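You operate a simulated robot arm through the tools that you are given. There is no shell and no other tool. Be economical: measure what you need, move in short steps, check, and stop when the job is done.

The job below is to be done with a simulated robot arm. You get a single attempt, and the scene is never put back.

TASK
Dust the top of the brown book and slip the teal tab in as a bookmark.
Fine: tighten the clamp first; soft brush back in the tool block. What is to be rubbed or washed off counts as gone when no trace of it is left.

It is judged by the outcome, as a careful person would: the job done as asked, and still so three seconds after it is handed in. It fails if anything else is knocked over, pushed out of place, dropped, spilled or broken.

THE ROBOT
A 6-joint arm with a two-finger parallel gripper, fixed in place. Base frame: the origin is at the foot of the arm, x ahead of it, y to its left, z up; the work surface is at about z = 0. Readings come in m, degrees, newtons and seconds.
With the tool pointing down near the work surface it reaches from about 0.14 to 0.58 m from the base axis. Its first joint turns from -66.0 to 66.0 degrees. Payload 2.1 kg.
The tool frame sits at the grasp point between the pads (the TCP): z along the fingers, y along the line on which they close. The tips reach 0.03 m beyond it. Largest opening 0.094 m; finger width 0.028, thickness 0.01; the body of the gripper, 0.05 by 0.096 m, starts 0.055 m behind the TCP.
Orientation is told as [roll, pitch, yaw] about the base's x, y, z axes, in that order, counted from this pose: with the fingers straight down and closing along the base's y, the tool's x points along the base's -x, its y along +y and its z along -z.

THE INTERFACE
- The arm moves only by the tool apply_moves. Its argument "rows" is one flat list of numbers, 7 for each row, row after row: the turn, a rotation vector about the base's x, y, z in degrees, then the shift along the base's x, y, z in m, then the opening, from 0 (shut) to 1 (fully open). In form: [ax, ay, az, tx, ty, tz, jaw, ax, ay, az, tx, ty, tz, jaw, ...]. A call has 1 to 8 rows; each row is the pose to reach, as a shift and turn from the pose commanded when the call began. Each row takes 0.2 s and may step no farther than 0.05 m and 8.6 degrees from the row before; otherwise, or with a gripper value out of range, the whole call is refused. Where a pose cannot be reached the arm comes as near as it can. A force on the tool above 60 N (or 10 N above the force at the start of the call, whichever is more), or a blocked arm, ends the call early, and 0.2 s more pass. The fingers move at their own pace (about 0.072 m/s each) and stop on an object; they squeeze with about 26 N. The grip force told is the motor's: it shows also when the fingers shut on nothing. Time passes only in rows, and 0.2 s behind the last, so rows that repeat a pose let the fingers close. The reply holds the time, the measured pose of the TCP, the force on the tool along the base axes, the opening and the grip force, in the units named above and with some noise, with the torque about the TCP (base axes, N m) and any sound that the robot's microphone picked up, and new pictures: "views" is both (left out), scene, wrist or none.
- Cameras (640 x 400 px; columns grow to the right, rows downward): "scene" is fixed at [0.053, -0.3768, 0.4914]; the picture's right is [0.70, -0.72, 0.00], its down [-0.30, -0.29, -0.91] and it looks along [0.65, 0.64, -0.42] (base axes); focal length 252 px, centre (320, 200). "wrist" rides on the gripper at [0.076, 0.014, -0.103] in the tool frame; the picture's right is [-0.18, 0.98, 0.00], its down [-0.75, -0.14, -0.64] and it looks along [-0.63, -0.12, 0.77] (tool axes); focal length 243 px, centre (320, 200). There is no depth. A picture from a camera that has moved, and an enlarged one, comes with that camera's place and axes in the base frame and with its lens. The place of the scene camera against the robot may be out by one fixed shift of up to 0.025 m in any direction.
- inspect(camera, box): a new picture of the part [left, top, right, bottom] of that camera's present view, enlarged. The clock stands still meanwhile.
- sign_off(): hands the job in; it is judged then, once.

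Go step by step. Nothing tells you positions but the pictures and the camera data: compare them with the known pose of the tool, close in by small moves and look again before you grip or let go. The budget is 120 turns and 200 pictures, counting those below and the enlarged ones. Unless the task says otherwise, let go and move clear before handing in, and close with one line.

The tools are called after ">>>" as name(argument=value, ...) on one line, values as JSON. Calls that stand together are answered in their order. apply_moves: Moves the arm, as the interface text tells. Its arguments: {"type":"object","properties":{"rows":{"type":"array","items":{"type":"number"}},"views":{"type":"string","enum":["both","scene","wrist","none"]}},"required":["rows"]} The other tools are called the same way: inspect (camera, box) takes an enlarged picture of a part of a camera's view; sign_off () hands the job in.

At the start:

```text
time_s: 0.0
tool_pos: [0.3259, -0.0328, 0.372]
ee_rot: [-0.2, -0.1, 0.0]
force: [-0.7, -0.7, 0.1]
wrist_torque: [0.0, -0.01, 0.03]
opening: 0.0939
gripper_force: 0.1
```

scene: 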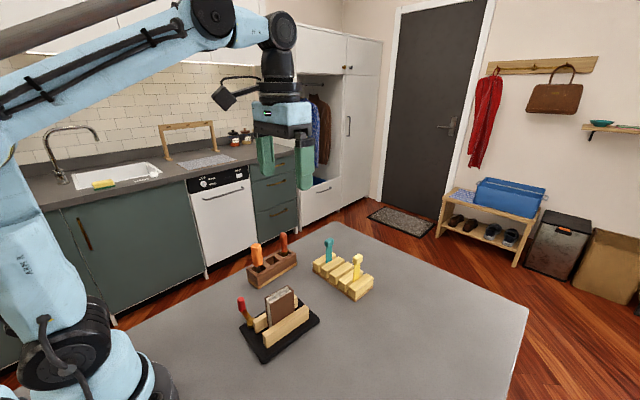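
wrist: 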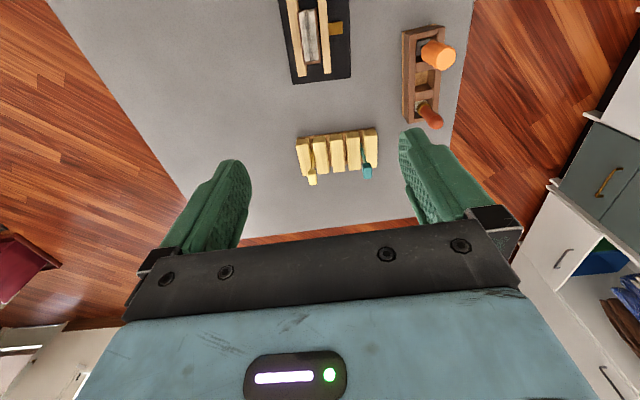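

I see a clamp holding a book on a black base, a dark tool block with orange-handled tools, and a yellow rack with tabs. I'll look closer before moving.

>>> inspect(camera="scene", box=[220, 220, 390, 370])

>>> inspect(camera="wrist", box=[260, 0, 480, 200])

```text
2.67 times, centred on (305, 295) of scene
camera zoom: at [0.053, -0.3768, 0.4914], right [0.7, -0.72, 0.0], down [-0.3, -0.29, -0.91], along [0.65, 0.64, -0.42], focal length 671 px, centre (360, -53)
```

zoom: 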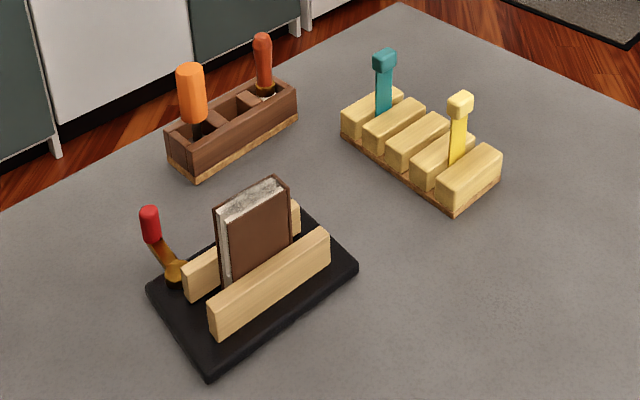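

```text
2.00 times, centred on (370, 100) of wrist
camera zoom: at [0.2512, -0.0185, 0.4739], right [0.19, 0.98, 0.0], down [0.75, -0.14, 0.64], along [0.63, -0.12, -0.77], focal length 485 px, centre (220, 400)
```

zoom: 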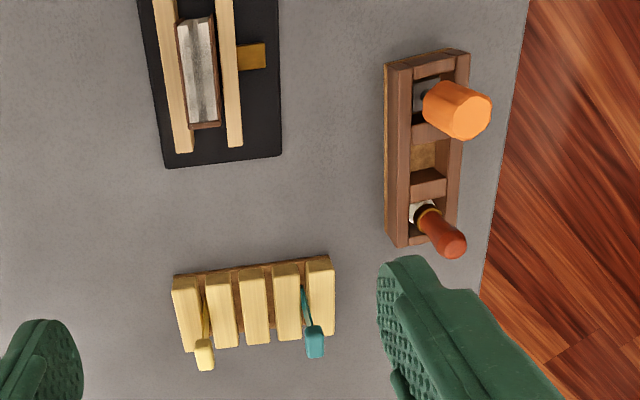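

The wrist camera does not see the whole clamp, so I'll back the arm off to view the clamp and the tools.

>>> apply_moves(rows=[0, 0, 0, -0.045, 0, 0, 1, 0, 0, 0, -0.09, 0.02, 0, 1, 0, 0, 0, -0.125, 0.04, 0, 1], views="both")

```text
time_s: 0.8
tool_pos: [0.2029, 0.006, 0.3733]
ee_rot: [-0.2, -0.1, -0.2]
force: [1.0, -0.4, -0.1]
wrist_torque: [0.01, 0.0, -0.01]
opening: 0.0941
gripper_force: 0.1
camera wrist: at [0.1266, 0.0208, 0.4753], right [0.19, 0.98, 0.0], down [0.75, -0.14, 0.64], along [0.63, -0.12, -0.77], focal length 243 px, centre (320, 200)
```

scene: 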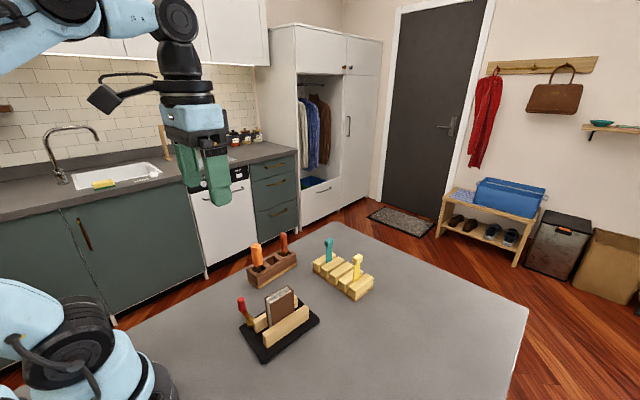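
wrist: 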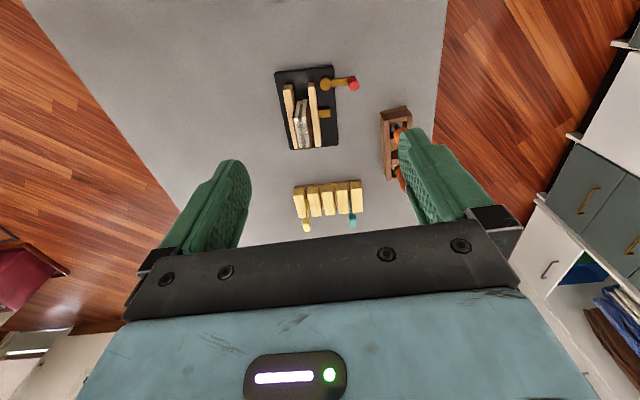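

>>> inspect(camera="wrist", box=[260, 50, 370, 160])

>>> inspect(camera="scene", box=[225, 280, 330, 370])

>>> inspect(camera="scene", box=[235, 225, 305, 295])

```text
3.64 times, centred on (315, 105) of wrist
camera zoom: at [0.1266, 0.0208, 0.4753], right [0.19, 0.98, 0.0], down [0.75, -0.14, 0.64], along [0.63, -0.12, -0.77], focal length 882 px, centre (338, 546)
```

zoom: 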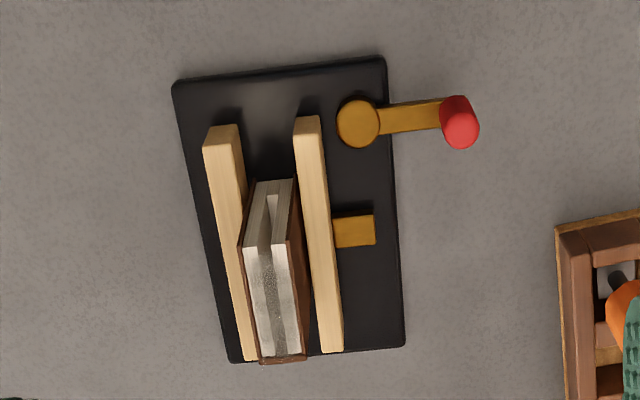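

```text
4.44 times, centred on (278, 325) of scene
camera zoom: at [0.053, -0.3768, 0.4914], right [0.7, -0.72, 0.0], down [-0.3, -0.29, -0.91], along [0.65, 0.64, -0.42], focal length 1118 px, centre (509, -356)
```

zoom: 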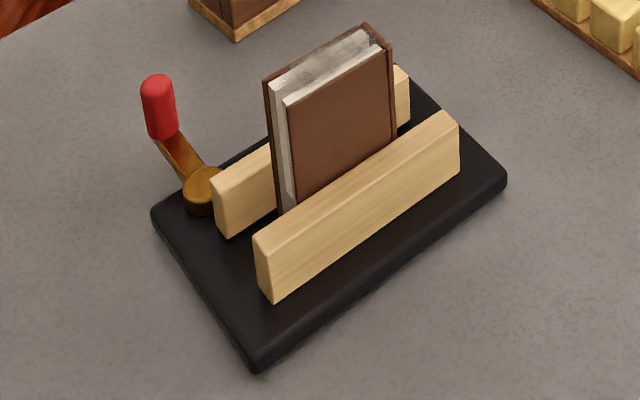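

```text
5.71 times, centred on (270, 260) of scene
camera zoom: at [0.053, -0.3768, 0.4914], right [0.7, -0.72, 0.0], down [-0.3, -0.29, -0.91], along [0.65, 0.64, -0.42], focal length 1438 px, centre (606, -143)
```

zoom: 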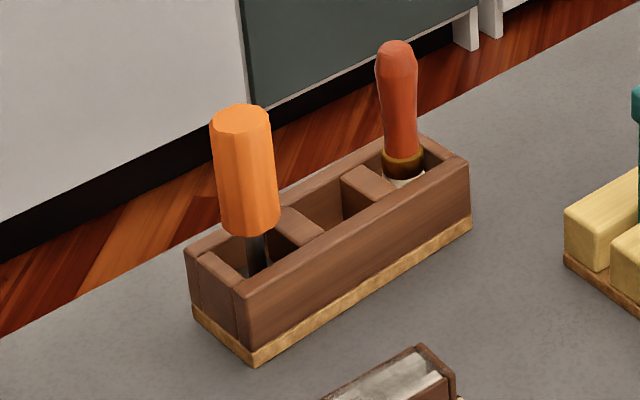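

The orange tool has a metal shaft and looks like a screwdriver. The red-brown one with a ferrule and pale bristles is probably the soft brush. The clamp lever pivots at about (0.24, 0.01) with its handle at about (0.24, 0.05). I'll lower the arm for a closer look.

>>> apply_moves(rows=[0, 0, 0, 0, 0, -0.05, 1, 0, 0, 0, -0.02, 0, -0.1, 1, 0, 0, 0, -0.02, 0, -0.13, 1], views="wrist")

>>> inspect(camera="wrist", box=[230, 60, 400, 180])

```text
refused: row 2 steps farther than a row can; nothing moved
```

```text
3.33 times, centred on (315, 120) of wrist
camera zoom: at [0.1266, 0.0208, 0.4753], right [0.19, 0.98, 0.0], down [0.75, -0.14, 0.64], along [0.63, -0.12, -0.77], focal length 809 px, centre (337, 467)
```

zoom: 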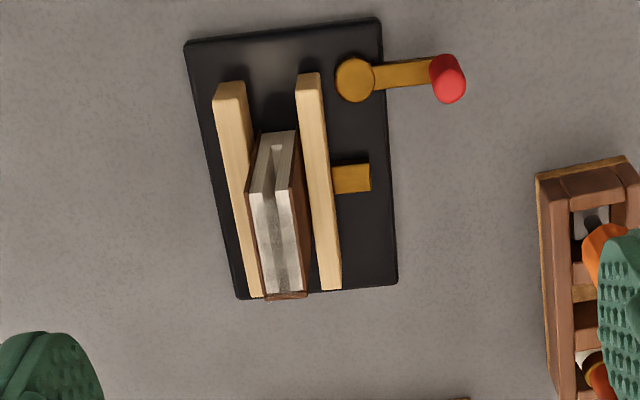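

The step was too long, so I'll lower in shorter steps.

>>> apply_moves(rows=[0, 0, 0, 0, 0, -0.045, 1, 0, 0, 0, -0.01, 0, -0.09, 1, 0, 0, 0, -0.02, 0, -0.13, 1], views="wrist")

>>> inspect(camera="wrist", box=[230, 40, 400, 180])

```text
time_s: 1.6
tool_pos: [0.1818, 0.0033, 0.2396]
ee_rot: [-0.2, -0.1, -0.1]
force: [0.2, 0.5, -0.3]
wrist_torque: [-0.03, 0.01, -0.04]
opening: 0.0941
gripper_force: 0.0
camera wrist: at [0.1061, 0.0196, 0.3441], right [0.19, 0.98, 0.0], down [0.75, -0.14, 0.64], along [0.63, -0.12, -0.77], focal length 243 px, centre (320, 200)
```

wrist: 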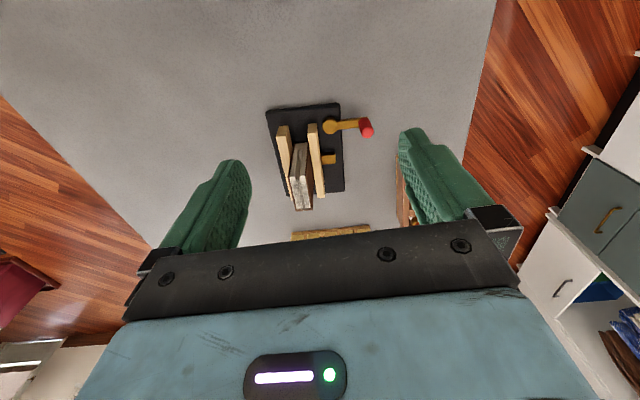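

```text
2.86 times, centred on (315, 110) of wrist
camera zoom: at [0.1061, 0.0196, 0.3441], right [0.19, 0.98, 0.0], down [0.75, -0.14, 0.64], along [0.63, -0.12, -0.77], focal length 693 px, centre (334, 457)
```

zoom: 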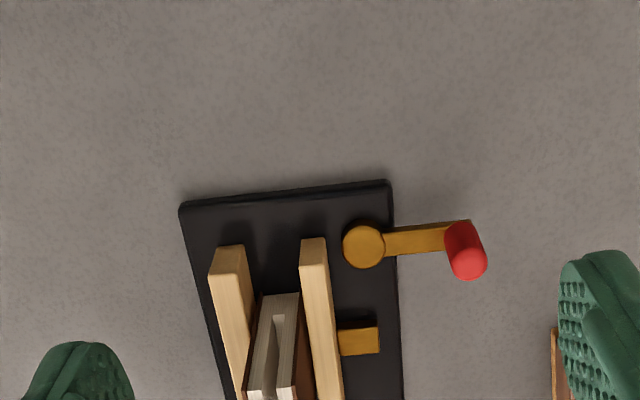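

The brass lug beside the jaw looks like the lever's stop, so I expect the lever to swing towards +x. I'll close the fingers and lower them behind the handle on its -x side.

>>> apply_moves(rows=[0, 0, 0, 0, 0.025, 0, 0.5, 0, 0, 0, 0, 0.049, -0.01, 0, 0, 0, 0, 0.005, 0.049, -0.055, 0, 0, 0, 0, 0.01, 0.049, -0.1, 0, 0, 0, 0, 0.01, 0.049, -0.14, 0, 0, 0, 0, 0.01, 0.049, -0.16, 0], views="both")

>>> inspect(camera="scene", box=[190, 240, 350, 370])

```text
time_s: 3.0
tool_pos: [0.1904, 0.0558, 0.0821]
ee_rot: [-0.2, -0.1, -0.1]
force: [0.5, -0.1, -0.7]
wrist_torque: [0.0, 0.01, 0.02]
opening: 0.0
gripper_force: 25.9
camera wrist: at [0.1156, 0.0698, 0.1846], right [0.19, 0.98, 0.0], down [0.75, -0.14, 0.64], along [0.63, -0.12, -0.77], focal length 243 px, centre (320, 200)
```

scene: 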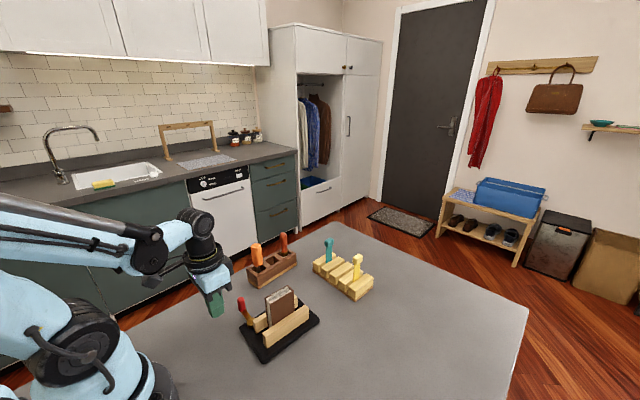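
wrist: 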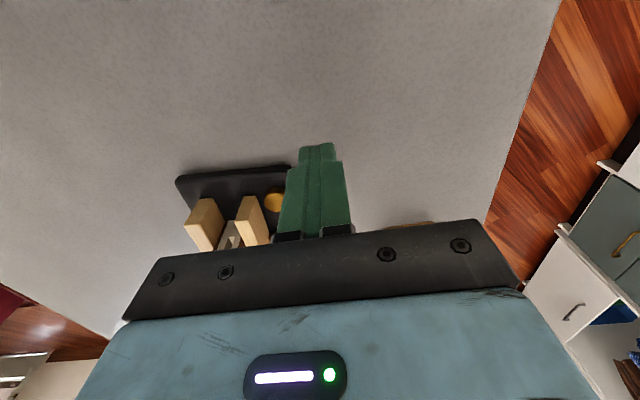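

```text
3.08 times, centred on (270, 305) of scene
camera zoom: at [0.053, -0.3768, 0.4914], right [0.7, -0.72, 0.0], down [-0.3, -0.29, -0.91], along [0.65, 0.64, -0.42], focal length 774 px, centre (474, -123)
```

zoom: 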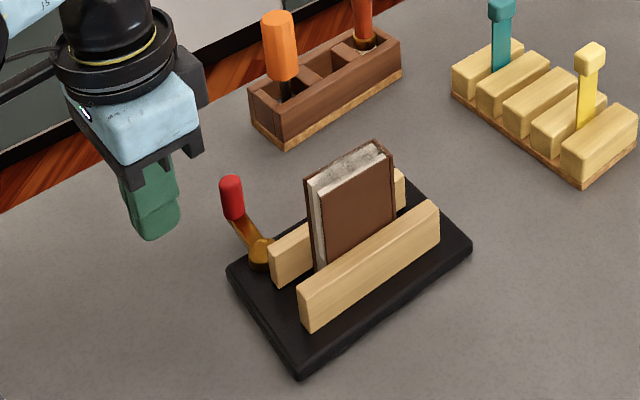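

The fingers are on the -x side of the handle, level with it. I'll push the handle along its arc through the first part and check.

>>> apply_moves(rows=[0, 0, 0, 0.012, -0.003, 0, 0, 0, 0, 0, 0.024, -0.003, 0, 0, 0, 0, 0, 0.033, 0, 0, 0, 0, 0, 0, 0.045, 0.003, 0, 0], views="scene")

>>> inspect(camera="scene", box=[190, 240, 350, 370])

```text
time_s: 4.0
tool_pos: [0.2375, 0.06, 0.0806]
ee_rot: [-0.2, -0.1, -0.1]
force: [0.3, -0.7, 0.0]
wrist_torque: [-0.02, -0.01, -0.02]
opening: 0.0001
gripper_force: 26.4
```

scene: 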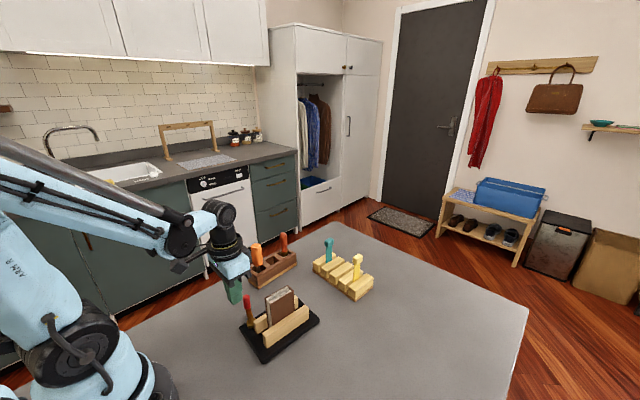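

```text
3.08 times, centred on (270, 305) of scene
camera zoom: at [0.053, -0.3768, 0.4914], right [0.7, -0.72, 0.0], down [-0.3, -0.29, -0.91], along [0.65, 0.64, -0.42], focal length 774 px, centre (474, -123)
```

zoom: 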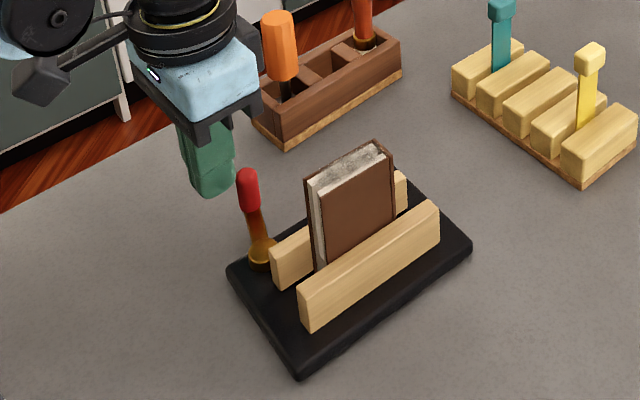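

The lever swings freely. I'll continue the arc towards the lug.

>>> apply_moves(rows=[0, 0, 0, 0.013, 0, 0, 0, 0, 0, 0, 0.026, -0.005, 0, 0, 0, 0, 0, 0.038, -0.015, 0, 0, 0, 0, 0, 0.043, -0.021, 0, 0], views="scene")

>>> inspect(camera="scene", box=[190, 240, 350, 370])

```text
time_s: 5.0
tool_pos: [0.2792, 0.0376, 0.0816]
ee_rot: [-0.2, -0.1, -0.1]
force: [-0.4, 0.3, -0.4]
wrist_torque: [0.05, 0.02, -0.02]
opening: 0.0
gripper_force: 26.4
```

scene: 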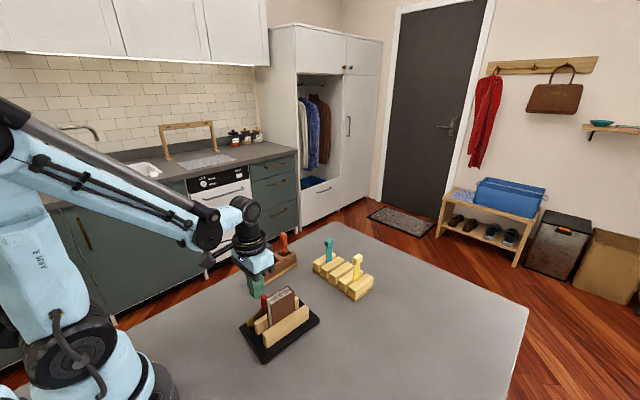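

```text
3.08 times, centred on (270, 305) of scene
camera zoom: at [0.053, -0.3767, 0.4914], right [0.7, -0.72, 0.0], down [-0.3, -0.29, -0.91], along [0.65, 0.64, -0.42], focal length 774 px, centre (474, -123)
```

zoom: 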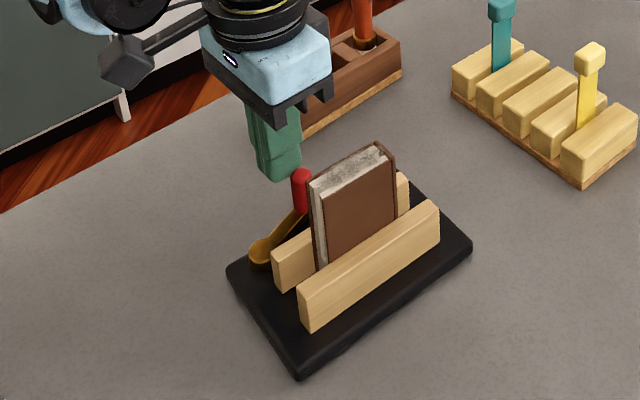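

The jaw has shifted slightly against the book, so this is the tightening direction. I'll carry on to the stop, watching the force.

>>> apply_moves(rows=[0, 0, 0, 0.004, -0.006, 0, 0, 0, 0, 0, 0.006, -0.011, 0, 0, 0, 0, 0, 0.006, -0.015, 0, 0, 0, 0, 0, 0.006, -0.018, 0, 0], views="scene")

>>> inspect(camera="scene", box=[190, 240, 350, 370])

```text
time_s: 6.0
tool_pos: [0.2839, 0.0189, 0.081]
ee_rot: [-0.1, -0.2, -0.1]
force: [0.1, 12.0, -0.3]
wrist_torque: [0.36, 0.03, 0.02]
opening: 0.0001
gripper_force: 26.2
```

scene: 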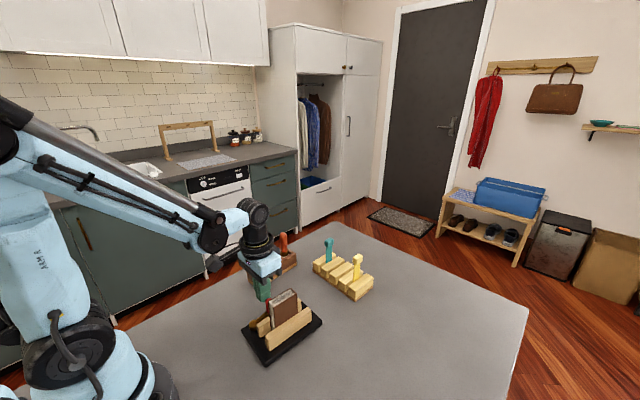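

```text
3.08 times, centred on (270, 305) of scene
camera zoom: at [0.053, -0.3768, 0.4914], right [0.7, -0.72, 0.0], down [-0.3, -0.29, -0.91], along [0.65, 0.64, -0.42], focal length 774 px, centre (474, -123)
```

zoom: 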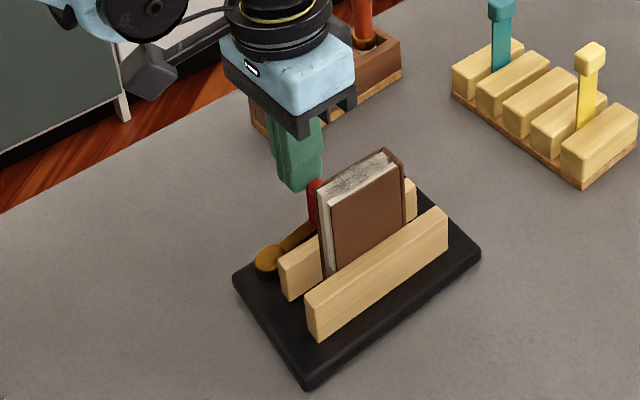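

The lever reached the stop at about 12 N and the clamp base slid a few millimetres, so I'm stopping here. I'll back off and inspect.

>>> apply_moves(rows=[0, 0, 0, 0, 0.012, 0, 0, 0, 0, 0, 0, 0.02, 0.03, 0, 0, 0, 0, -0.03, 0.02, 0.07, 0, 0, 0, 0, -0.07, 0.0, 0.095, 0, 0, 0, 0, -0.1, -0.005, 0.13, 0.3, 0, 0, 0, -0.115, -0.005, 0.175, 0.3], views="wrist")

>>> inspect(camera="wrist", box=[230, 60, 400, 200])

>>> inspect(camera="scene", box=[220, 220, 390, 370])

```text
refused: row 4 steps farther than a row can; nothing moved
```

```text
2.86 times, centred on (315, 130) of wrist
camera zoom: at [0.2098, 0.0342, 0.184], right [0.19, 0.98, 0.0], down [0.75, -0.14, 0.64], along [0.63, -0.12, -0.77], focal length 693 px, centre (334, 400)
```

zoom: 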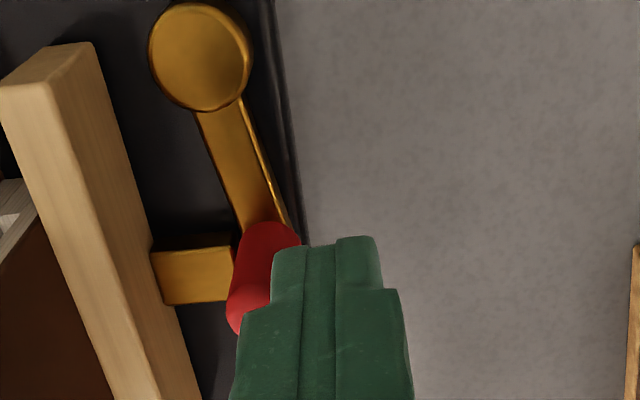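

```text
2.67 times, centred on (305, 295) of scene
camera zoom: at [0.053, -0.3768, 0.4914], right [0.7, -0.72, 0.0], down [-0.3, -0.29, -0.91], along [0.65, 0.64, -0.42], focal length 671 px, centre (360, -53)
```

zoom: 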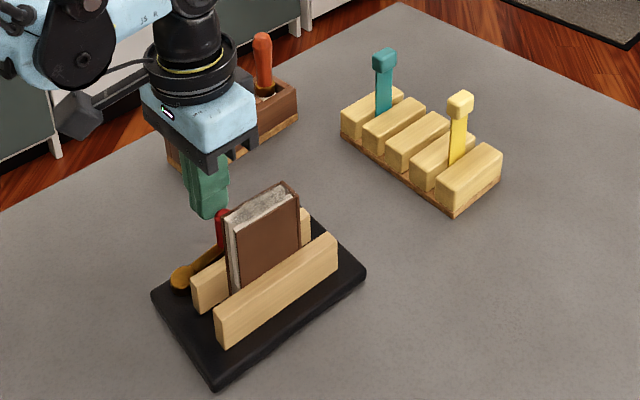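

The lever now rests against the lug. I'll back off in shorter steps.

>>> apply_moves(rows=[0, 0, 0, 0, 0.012, 0, 0, 0, 0, 0, -0.005, 0.018, 0.03, 0, 0, 0, 0, -0.03, 0.015, 0.065, 0, 0, 0, 0, -0.06, 0.0, 0.09, 0, 0, 0, 0, -0.08, -0.005, 0.13, 0.3, 0, 0, 0, -0.095, -0.005, 0.17, 0.3], views="wrist")

>>> inspect(camera="wrist", box=[250, 60, 370, 200])

>>> inspect(camera="scene", box=[225, 225, 385, 365])

```text
time_s: 7.4
tool_pos: [0.1914, 0.0131, 0.252]
ee_rot: [-0.1, 0.0, -0.2]
force: [0.0, -0.3, 0.1]
wrist_torque: [0.02, -0.01, 0.02]
opening: 0.0281
gripper_force: 0.1
camera wrist: at [0.1165, 0.0276, 0.3541], right [0.19, 0.98, 0.0], down [0.75, -0.14, 0.64], along [0.63, -0.12, -0.77], focal length 243 px, centre (320, 200)
```

wrist: 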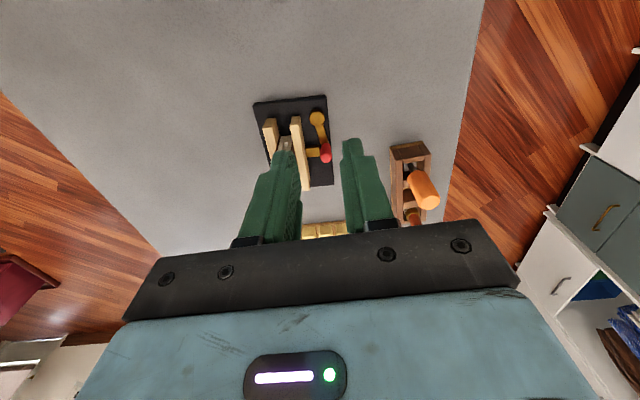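

```text
2.86 times, centred on (310, 130) of wrist
camera zoom: at [0.1165, 0.0276, 0.3541], right [0.19, 0.98, 0.0], down [0.75, -0.14, 0.64], along [0.63, -0.12, -0.77], focal length 693 px, centre (349, 400)
```

zoom: 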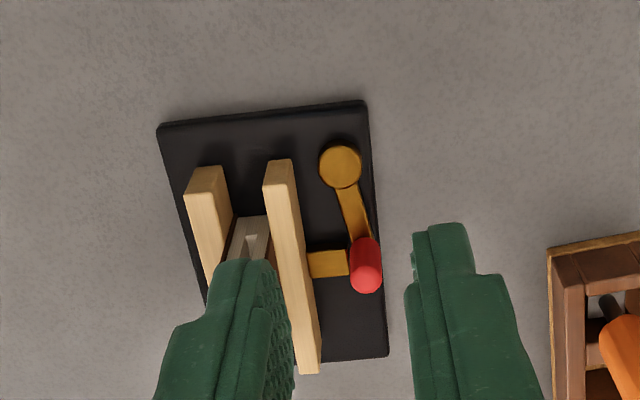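

```text
2.86 times, centred on (305, 295) of scene
camera zoom: at [0.053, -0.3768, 0.4914], right [0.7, -0.72, 0.0], down [-0.3, -0.29, -0.91], along [0.65, 0.64, -0.42], focal length 719 px, centre (363, -71)
```

zoom: 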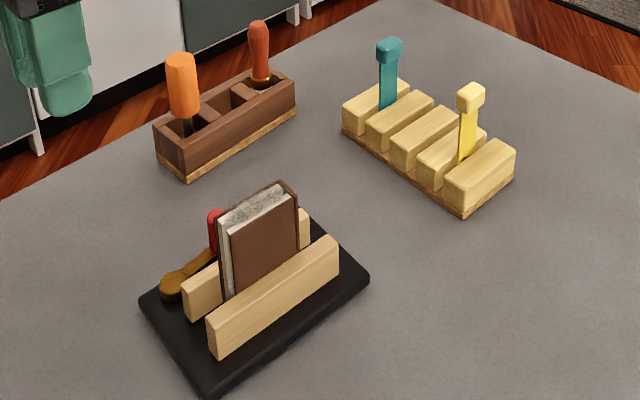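

The lever is over and the jaw grips the book. The brush handle is at about (0.421, 0.122), spanning z from about 0.06 to 0.13. I'll hover above it next.

>>> apply_moves(rows=[0, 0, 0, 0.038, 0.018, 0.005, 0.5, 0, 0, 0, 0.077, 0.036, 0.005, 0.6, 0, 0, 0, 0.115, 0.054, 0.005, 0.6, 0, 0, 0, 0.153, 0.072, 0.005, 0.6, 0, 0, 0, 0.192, 0.09, 0.005, 0.6, 0, 0, 0, 0.229, 0.109, 0.0, 0.6], views="both")

>>> inspect(camera="wrist", box=[240, 60, 400, 240])

```text
time_s: 8.8
tool_pos: [0.4203, 0.123, 0.2508]
ee_rot: [-0.2, -0.1, -0.2]
force: [-0.7, 0.7, -0.5]
wrist_torque: [-0.02, 0.01, -0.01]
opening: 0.0563
gripper_force: 0.0
camera wrist: at [0.3445, 0.1387, 0.3539], right [0.19, 0.98, 0.0], down [0.75, -0.14, 0.64], along [0.63, -0.12, -0.77], focal length 243 px, centre (320, 200)
```

scene: 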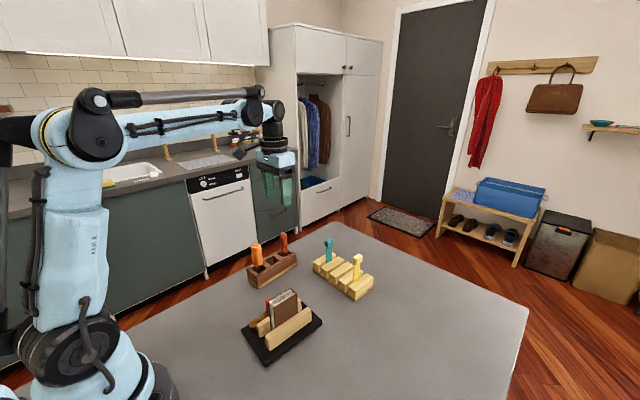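
wrist: 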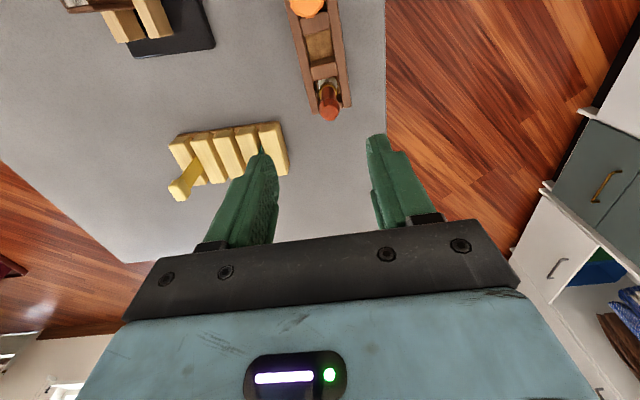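

```text
2.22 times, centred on (320, 150) of wrist
camera zoom: at [0.3445, 0.1387, 0.3539], right [0.19, 0.98, 0.0], down [0.75, -0.14, 0.64], along [0.63, -0.12, -0.77], focal length 539 px, centre (320, 311)
```

zoom: 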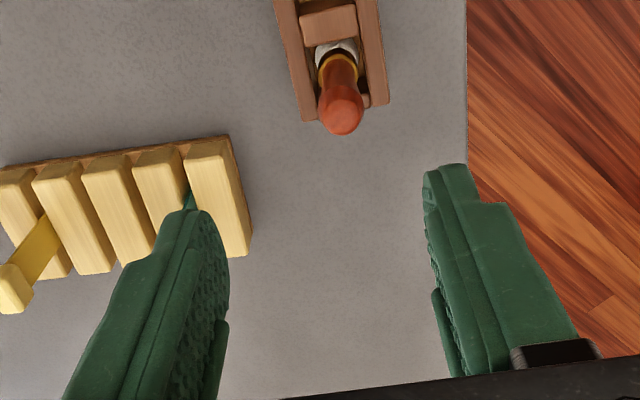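

The two views disagree by about 1 cm on the brush's y. I'll come partway down with y nudged over and look again.

>>> apply_moves(rows=[0, 0, 0, 0.002, 0.003, -0.03, 0.7, 0, 0, 0, 0.004, 0.006, -0.06, 0.7], views="wrist")

>>> inspect(camera="wrist", box=[240, 60, 400, 240])

>>> inspect(camera="scene", box=[220, 150, 340, 300])

```text
time_s: 9.4
tool_pos: [0.4236, 0.1293, 0.1911]
ee_rot: [-0.2, 0.0, -0.2]
force: [0.4, 0.2, -0.8]
wrist_torque: [0.01, 0.01, 0.01]
opening: 0.0659
gripper_force: 0.2
camera wrist: at [0.348, 0.1448, 0.293], right [0.19, 0.98, 0.0], down [0.75, -0.14, 0.64], along [0.63, -0.12, -0.77], focal length 243 px, centre (320, 200)
```

wrist: 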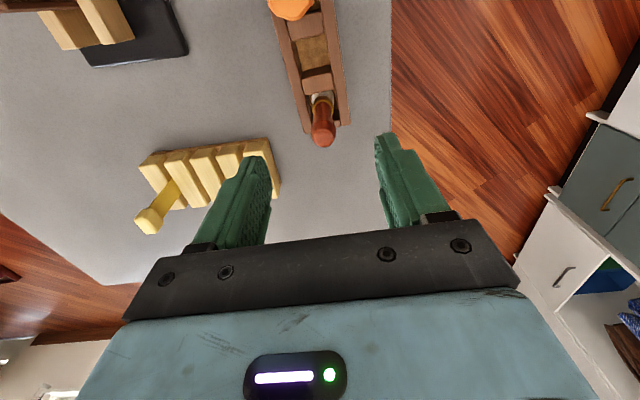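

```text
2.22 times, centred on (320, 150) of wrist
camera zoom: at [0.348, 0.1448, 0.293], right [0.19, 0.98, 0.0], down [0.75, -0.14, 0.64], along [0.63, -0.12, -0.77], focal length 539 px, centre (320, 311)
```

zoom: 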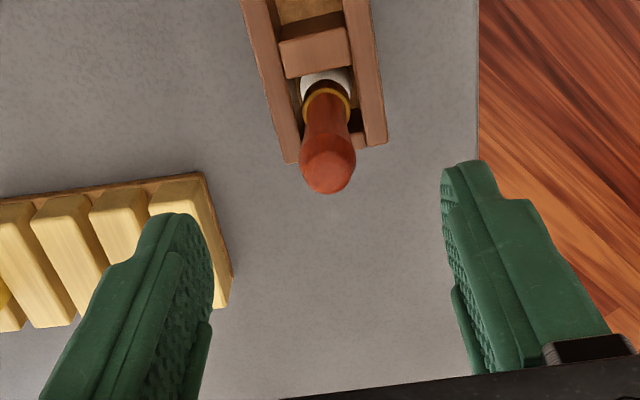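

```text
2.67 times, centred on (280, 225) of scene
camera zoom: at [0.053, -0.3768, 0.4914], right [0.7, -0.72, 0.0], down [-0.3, -0.29, -0.91], along [0.65, 0.64, -0.42], focal length 671 px, centre (427, 133)
```

zoom: 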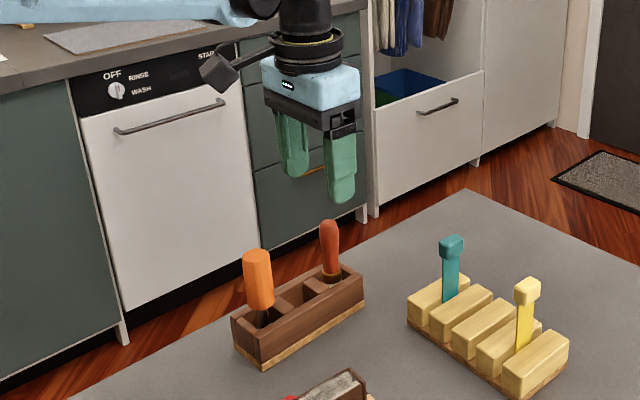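

The brush is at about (0.424, 0.131). I'll descend around the handle.

>>> apply_moves(rows=[0, 0, 0, 0, 0.001, -0.03, 0.7, 0, 0, 0, 0, 0.001, -0.055, 0.7], views="wrist")

>>> inspect(camera="wrist", box=[240, 60, 400, 240])

>>> inspect(camera="scene", box=[240, 180, 330, 290])

```text
time_s: 10.0
tool_pos: [0.4251, 0.1312, 0.1354]
ee_rot: [-0.2, -0.1, 0.0]
force: [-0.9, 0.4, -0.3]
wrist_torque: [0.03, 0.04, 0.02]
opening: 0.0657
gripper_force: 0.0
camera wrist: at [0.3504, 0.1451, 0.2376], right [0.19, 0.98, 0.0], down [0.75, -0.14, 0.64], along [0.63, -0.12, -0.77], focal length 243 px, centre (320, 200)
```

wrist: 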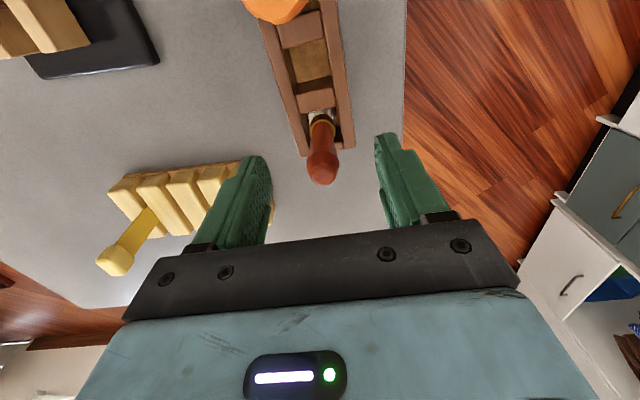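

```text
2.22 times, centred on (320, 150) of wrist
camera zoom: at [0.3504, 0.1451, 0.2376], right [0.19, 0.98, 0.0], down [0.75, -0.14, 0.64], along [0.63, -0.12, -0.77], focal length 539 px, centre (320, 311)
```

zoom: 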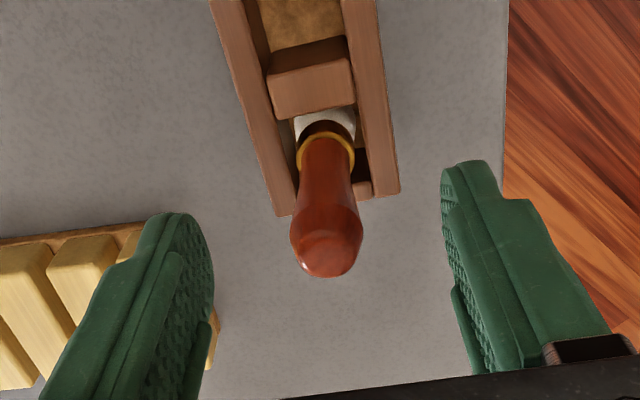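

```text
3.64 times, centred on (285, 235) of scene
camera zoom: at [0.053, -0.3768, 0.4914], right [0.7, -0.72, 0.0], down [-0.3, -0.29, -0.91], along [0.65, 0.64, -0.42], focal length 915 px, centre (447, 73)
```

zoom: 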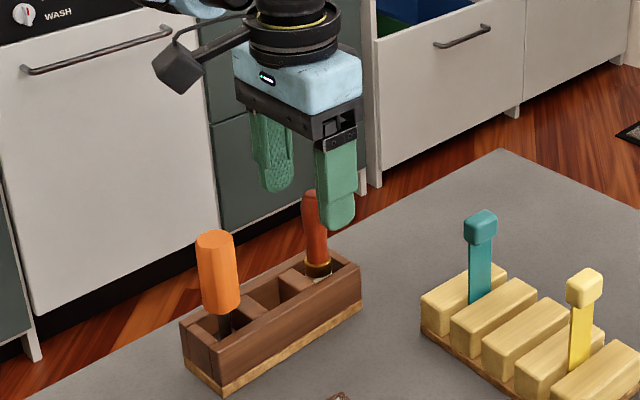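

The handle is centred between the fingers. I'll descend to grip height and close.

>>> apply_moves(rows=[0, 0, 0, 0, 0.002, -0.02, 0.7, 0, 0, 0, 0, 0.002, -0.035, 0.7, 0, 0, 0, 0, 0.002, -0.035, 0.3, 0, 0, 0, 0, 0.002, -0.035, 0.1, 0, 0, 0, 0, 0.002, -0.035, 0.1], views="both")

>>> inspect(camera="scene", box=[240, 180, 330, 290])

```text
time_s: 11.2
tool_pos: [0.4257, 0.1327, 0.1003]
ee_rot: [-0.2, -0.1, -0.1]
force: [0.1, -0.2, 0.0]
wrist_torque: [-0.01, 0.0, -0.04]
opening: 0.0234
gripper_force: 25.9
camera wrist: at [0.3498, 0.147, 0.2037], right [0.19, 0.98, 0.0], down [0.75, -0.14, 0.64], along [0.63, -0.12, -0.77], focal length 243 px, centre (320, 200)
```

scene: 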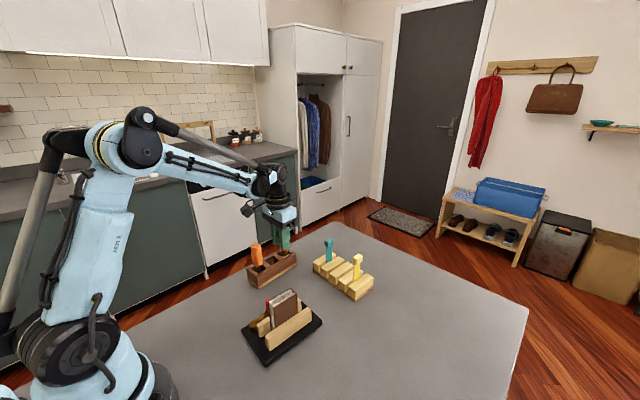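
wrist: 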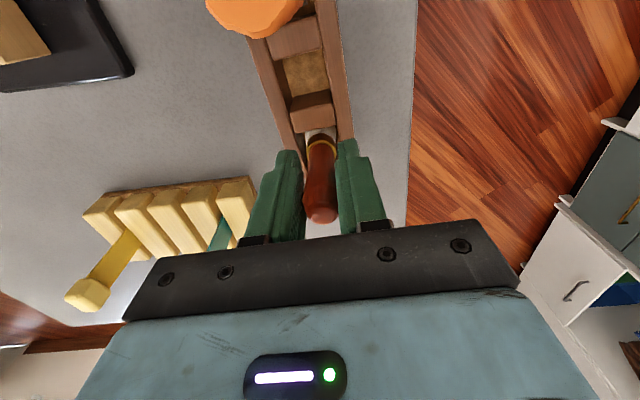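

```text
3.64 times, centred on (285, 235) of scene
camera zoom: at [0.053, -0.3768, 0.4914], right [0.7, -0.72, 0.0], down [-0.3, -0.29, -0.91], along [0.65, 0.64, -0.42], focal length 915 px, centre (447, 73)
```

zoom: 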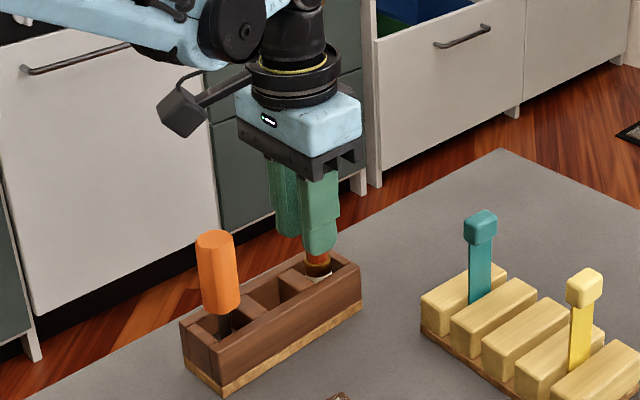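

The brush is gripped with a 23 mm opening. I'll lift it straight up and check the bristles.

>>> apply_moves(rows=[0, 0, 0, 0, 0, 0.03, 0.1, 0, 0, 0, 0, 0, 0.07, 0.1, 0, 0, 0, 0, 0, 0.11, 0.1, 0, 0, 0, 0, 0, 0.14, 0.1], views="both")

>>> inspect(camera="scene", box=[230, 160, 340, 290])

>>> inspect(camera="wrist", box=[260, 80, 380, 230])

```text
time_s: 12.2
tool_pos: [0.4246, 0.1323, 0.2424]
ee_rot: [-0.3, -0.1, -0.2]
force: [0.0, -0.4, 0.3]
wrist_torque: [-0.01, -0.03, 0.01]
opening: 0.023
gripper_force: 26.1
camera wrist: at [0.3504, 0.1465, 0.3447], right [0.19, 0.98, 0.0], down [0.75, -0.14, 0.64], along [0.63, -0.12, -0.77], focal length 243 px, centre (320, 200)
```

scene: 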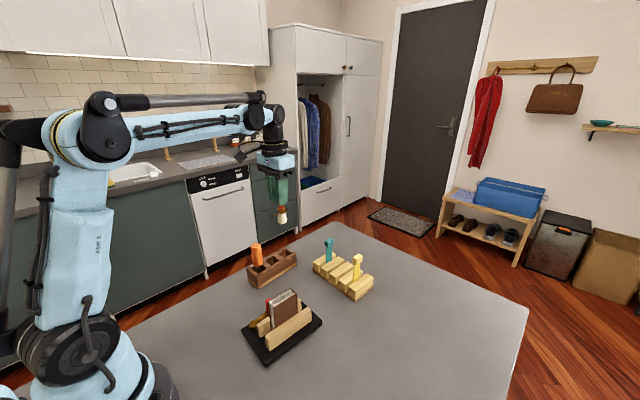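
wrist: 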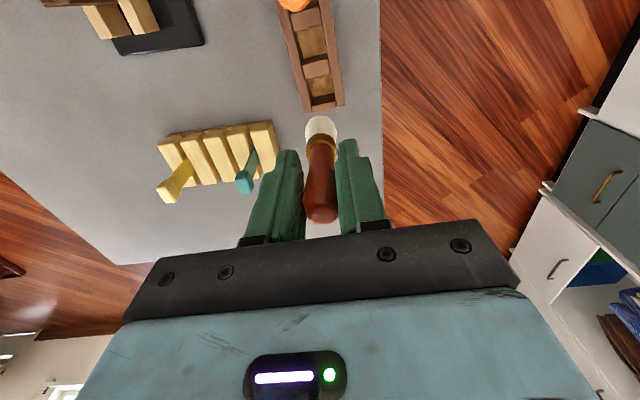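

```text
3.08 times, centred on (285, 225) of scene
camera zoom: at [0.053, -0.3768, 0.4914], right [0.7, -0.72, 0.0], down [-0.3, -0.29, -0.91], along [0.65, 0.64, -0.42], focal length 774 px, centre (428, 123)
```

zoom: 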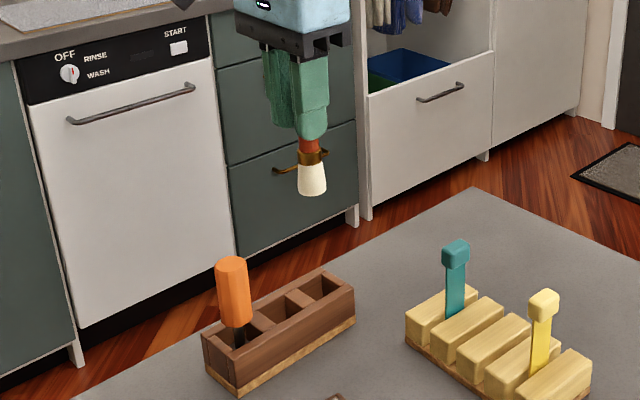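

```text
2.67 times, centred on (320, 155) of wrist
camera zoom: at [0.3504, 0.1465, 0.3447], right [0.19, 0.98, 0.0], down [0.75, -0.14, 0.64], along [0.63, -0.12, -0.77], focal length 647 px, centre (320, 320)
```

zoom: 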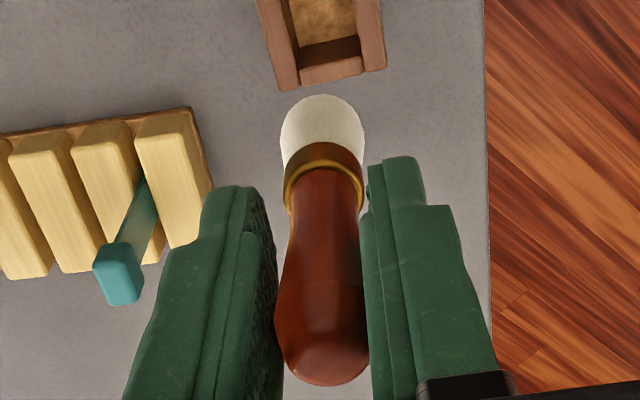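

It is a soft round brush, with the bristle tip about 8.3 cm below the TCP. I'll carry it to hover over the book.

>>> apply_moves(rows=[0, 0, 0, -0.026, -0.033, 0.01, 0.1, 0, 0, 0, -0.052, -0.066, 0.018, 0.1, 0, 0, 0, -0.078, -0.099, 0.018, 0.1, 0, 0, 0, -0.104, -0.132, 0.018, 0.1, 0, 0, 0, -0.14, -0.165, 0.018, 0.1], views="both")

>>> inspect(camera="wrist", box=[240, 40, 400, 200])

>>> inspect(camera="scene", box=[220, 230, 340, 370])

```text
time_s: 13.4
tool_pos: [0.2834, -0.031, 0.2592]
ee_rot: [-0.2, 0.0, 0.1]
force: [0.4, 0.6, 0.3]
wrist_torque: [0.01, -0.02, 0.05]
opening: 0.0233
gripper_force: 26.2
camera wrist: at [0.208, -0.017, 0.3612], right [0.18, 0.98, 0.0], down [0.75, -0.14, 0.64], along [0.63, -0.12, -0.77], focal length 243 px, centre (320, 200)
```

scene: 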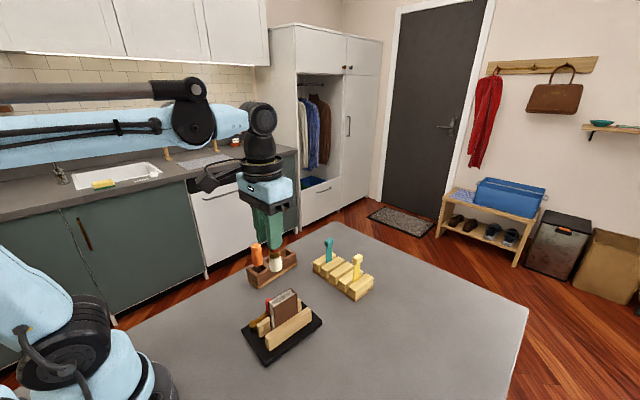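
wrist: 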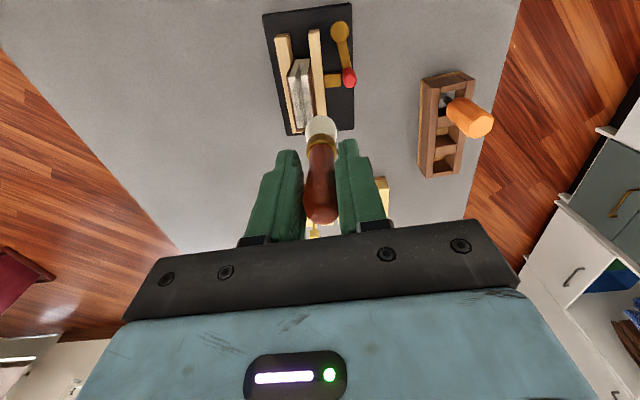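

```text
2.50 times, centred on (320, 120) of wrist
camera zoom: at [0.208, -0.017, 0.3612], right [0.18, 0.98, 0.0], down [0.75, -0.14, 0.64], along [0.63, -0.12, -0.77], focal length 606 px, centre (320, 400)
```

zoom: 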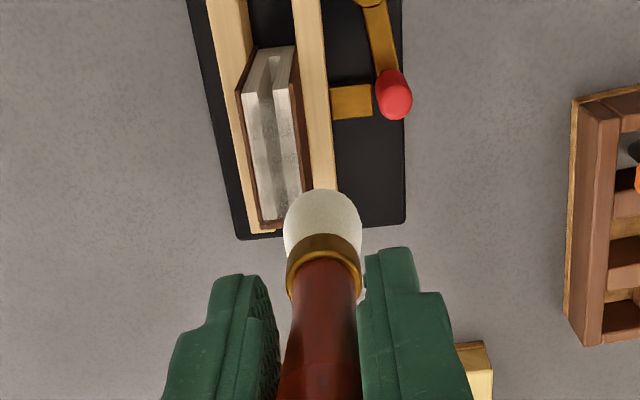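

```text
2.86 times, centred on (280, 300) of scene
camera zoom: at [0.0531, -0.3767, 0.4914], right [0.7, -0.72, 0.0], down [-0.3, -0.29, -0.91], along [0.65, 0.64, -0.42], focal length 719 px, centre (434, -86)
```

zoom: 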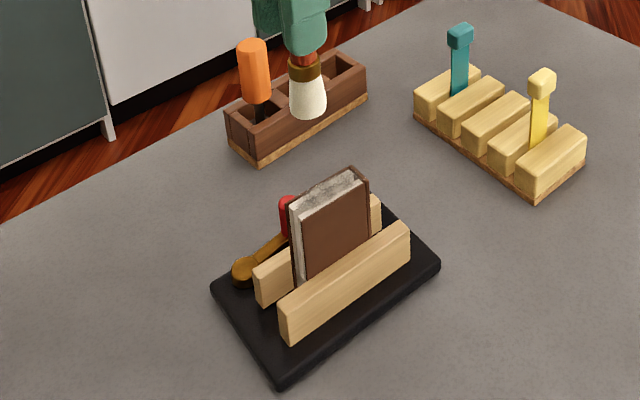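

The book's top runs from about (0.261, -0.047) to (0.309, -0.053) at z ≈ 0.117. I'll lower the bristles onto its +x end and sweep along it.

>>> apply_moves(rows=[0, 0, 0, 0.026, -0.02, -0.02, 0.1, 0, 0, 0, 0.026, -0.02, -0.05, 0.1, 0, 0, 0, 0.026, -0.02, -0.06, 0.1, 0, 0, 0, 0.016, -0.019, -0.061, 0.1, 0, 0, 0, 0.004, -0.018, -0.061, 0.1, 0, 0, 0, -0.008, -0.017, -0.061, 0.1, 0, 0, 0, -0.02, -0.016, -0.061, 0.1, 0, 0, 0, -0.028, -0.015, -0.061, 0.1], views="both")

>>> inspect(camera="wrist", box=[240, 40, 400, 200])

>>> inspect(camera="scene", box=[220, 250, 340, 350])

```text
time_s: 15.2
tool_pos: [0.2545, -0.0466, 0.1966]
ee_rot: [-0.2, -0.2, -0.1]
force: [0.4, -0.6, -0.1]
wrist_torque: [-0.01, -0.01, 0.03]
opening: 0.0233
gripper_force: 25.9
camera wrist: at [0.1797, -0.0318, 0.3006], right [0.19, 0.98, 0.0], down [0.75, -0.14, 0.64], along [0.63, -0.12, -0.77], focal length 243 px, centre (320, 200)
```

scene: 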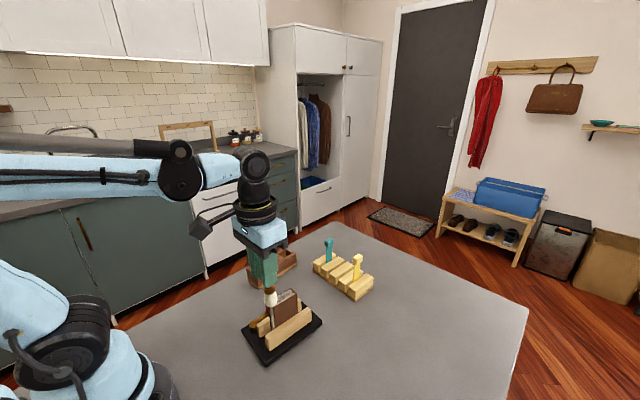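
wrist: 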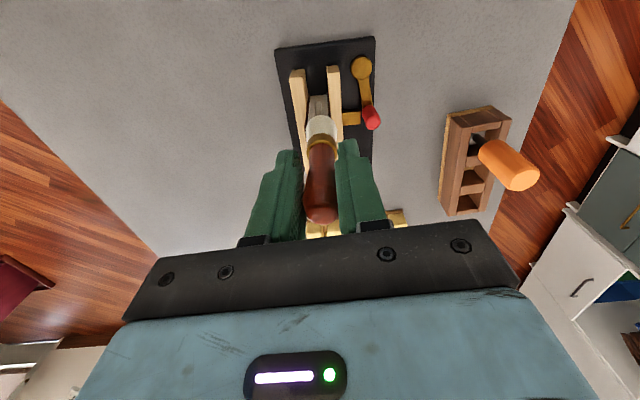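

```text
2.50 times, centred on (320, 120) of wrist
camera zoom: at [0.1797, -0.0318, 0.3006], right [0.19, 0.98, 0.0], down [0.75, -0.14, 0.64], along [0.63, -0.12, -0.77], focal length 606 px, centre (320, 400)
```

zoom: 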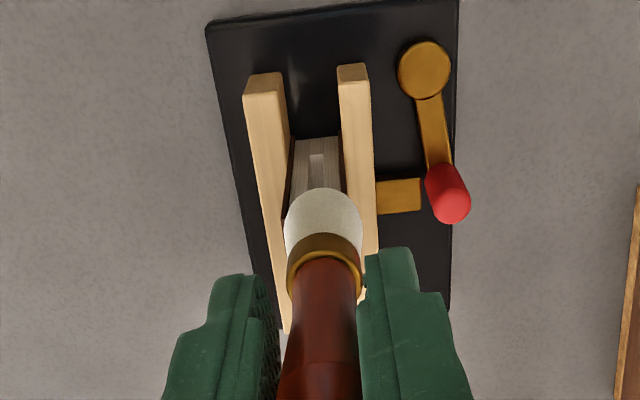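

```text
4.00 times, centred on (280, 300) of scene
camera zoom: at [0.053, -0.3768, 0.4914], right [0.7, -0.72, 0.0], down [-0.3, -0.29, -0.91], along [0.65, 0.64, -0.42], focal length 1006 px, centre (480, -200)
```

zoom: 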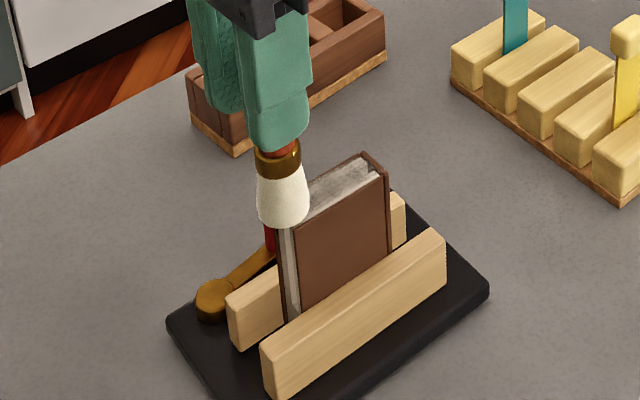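

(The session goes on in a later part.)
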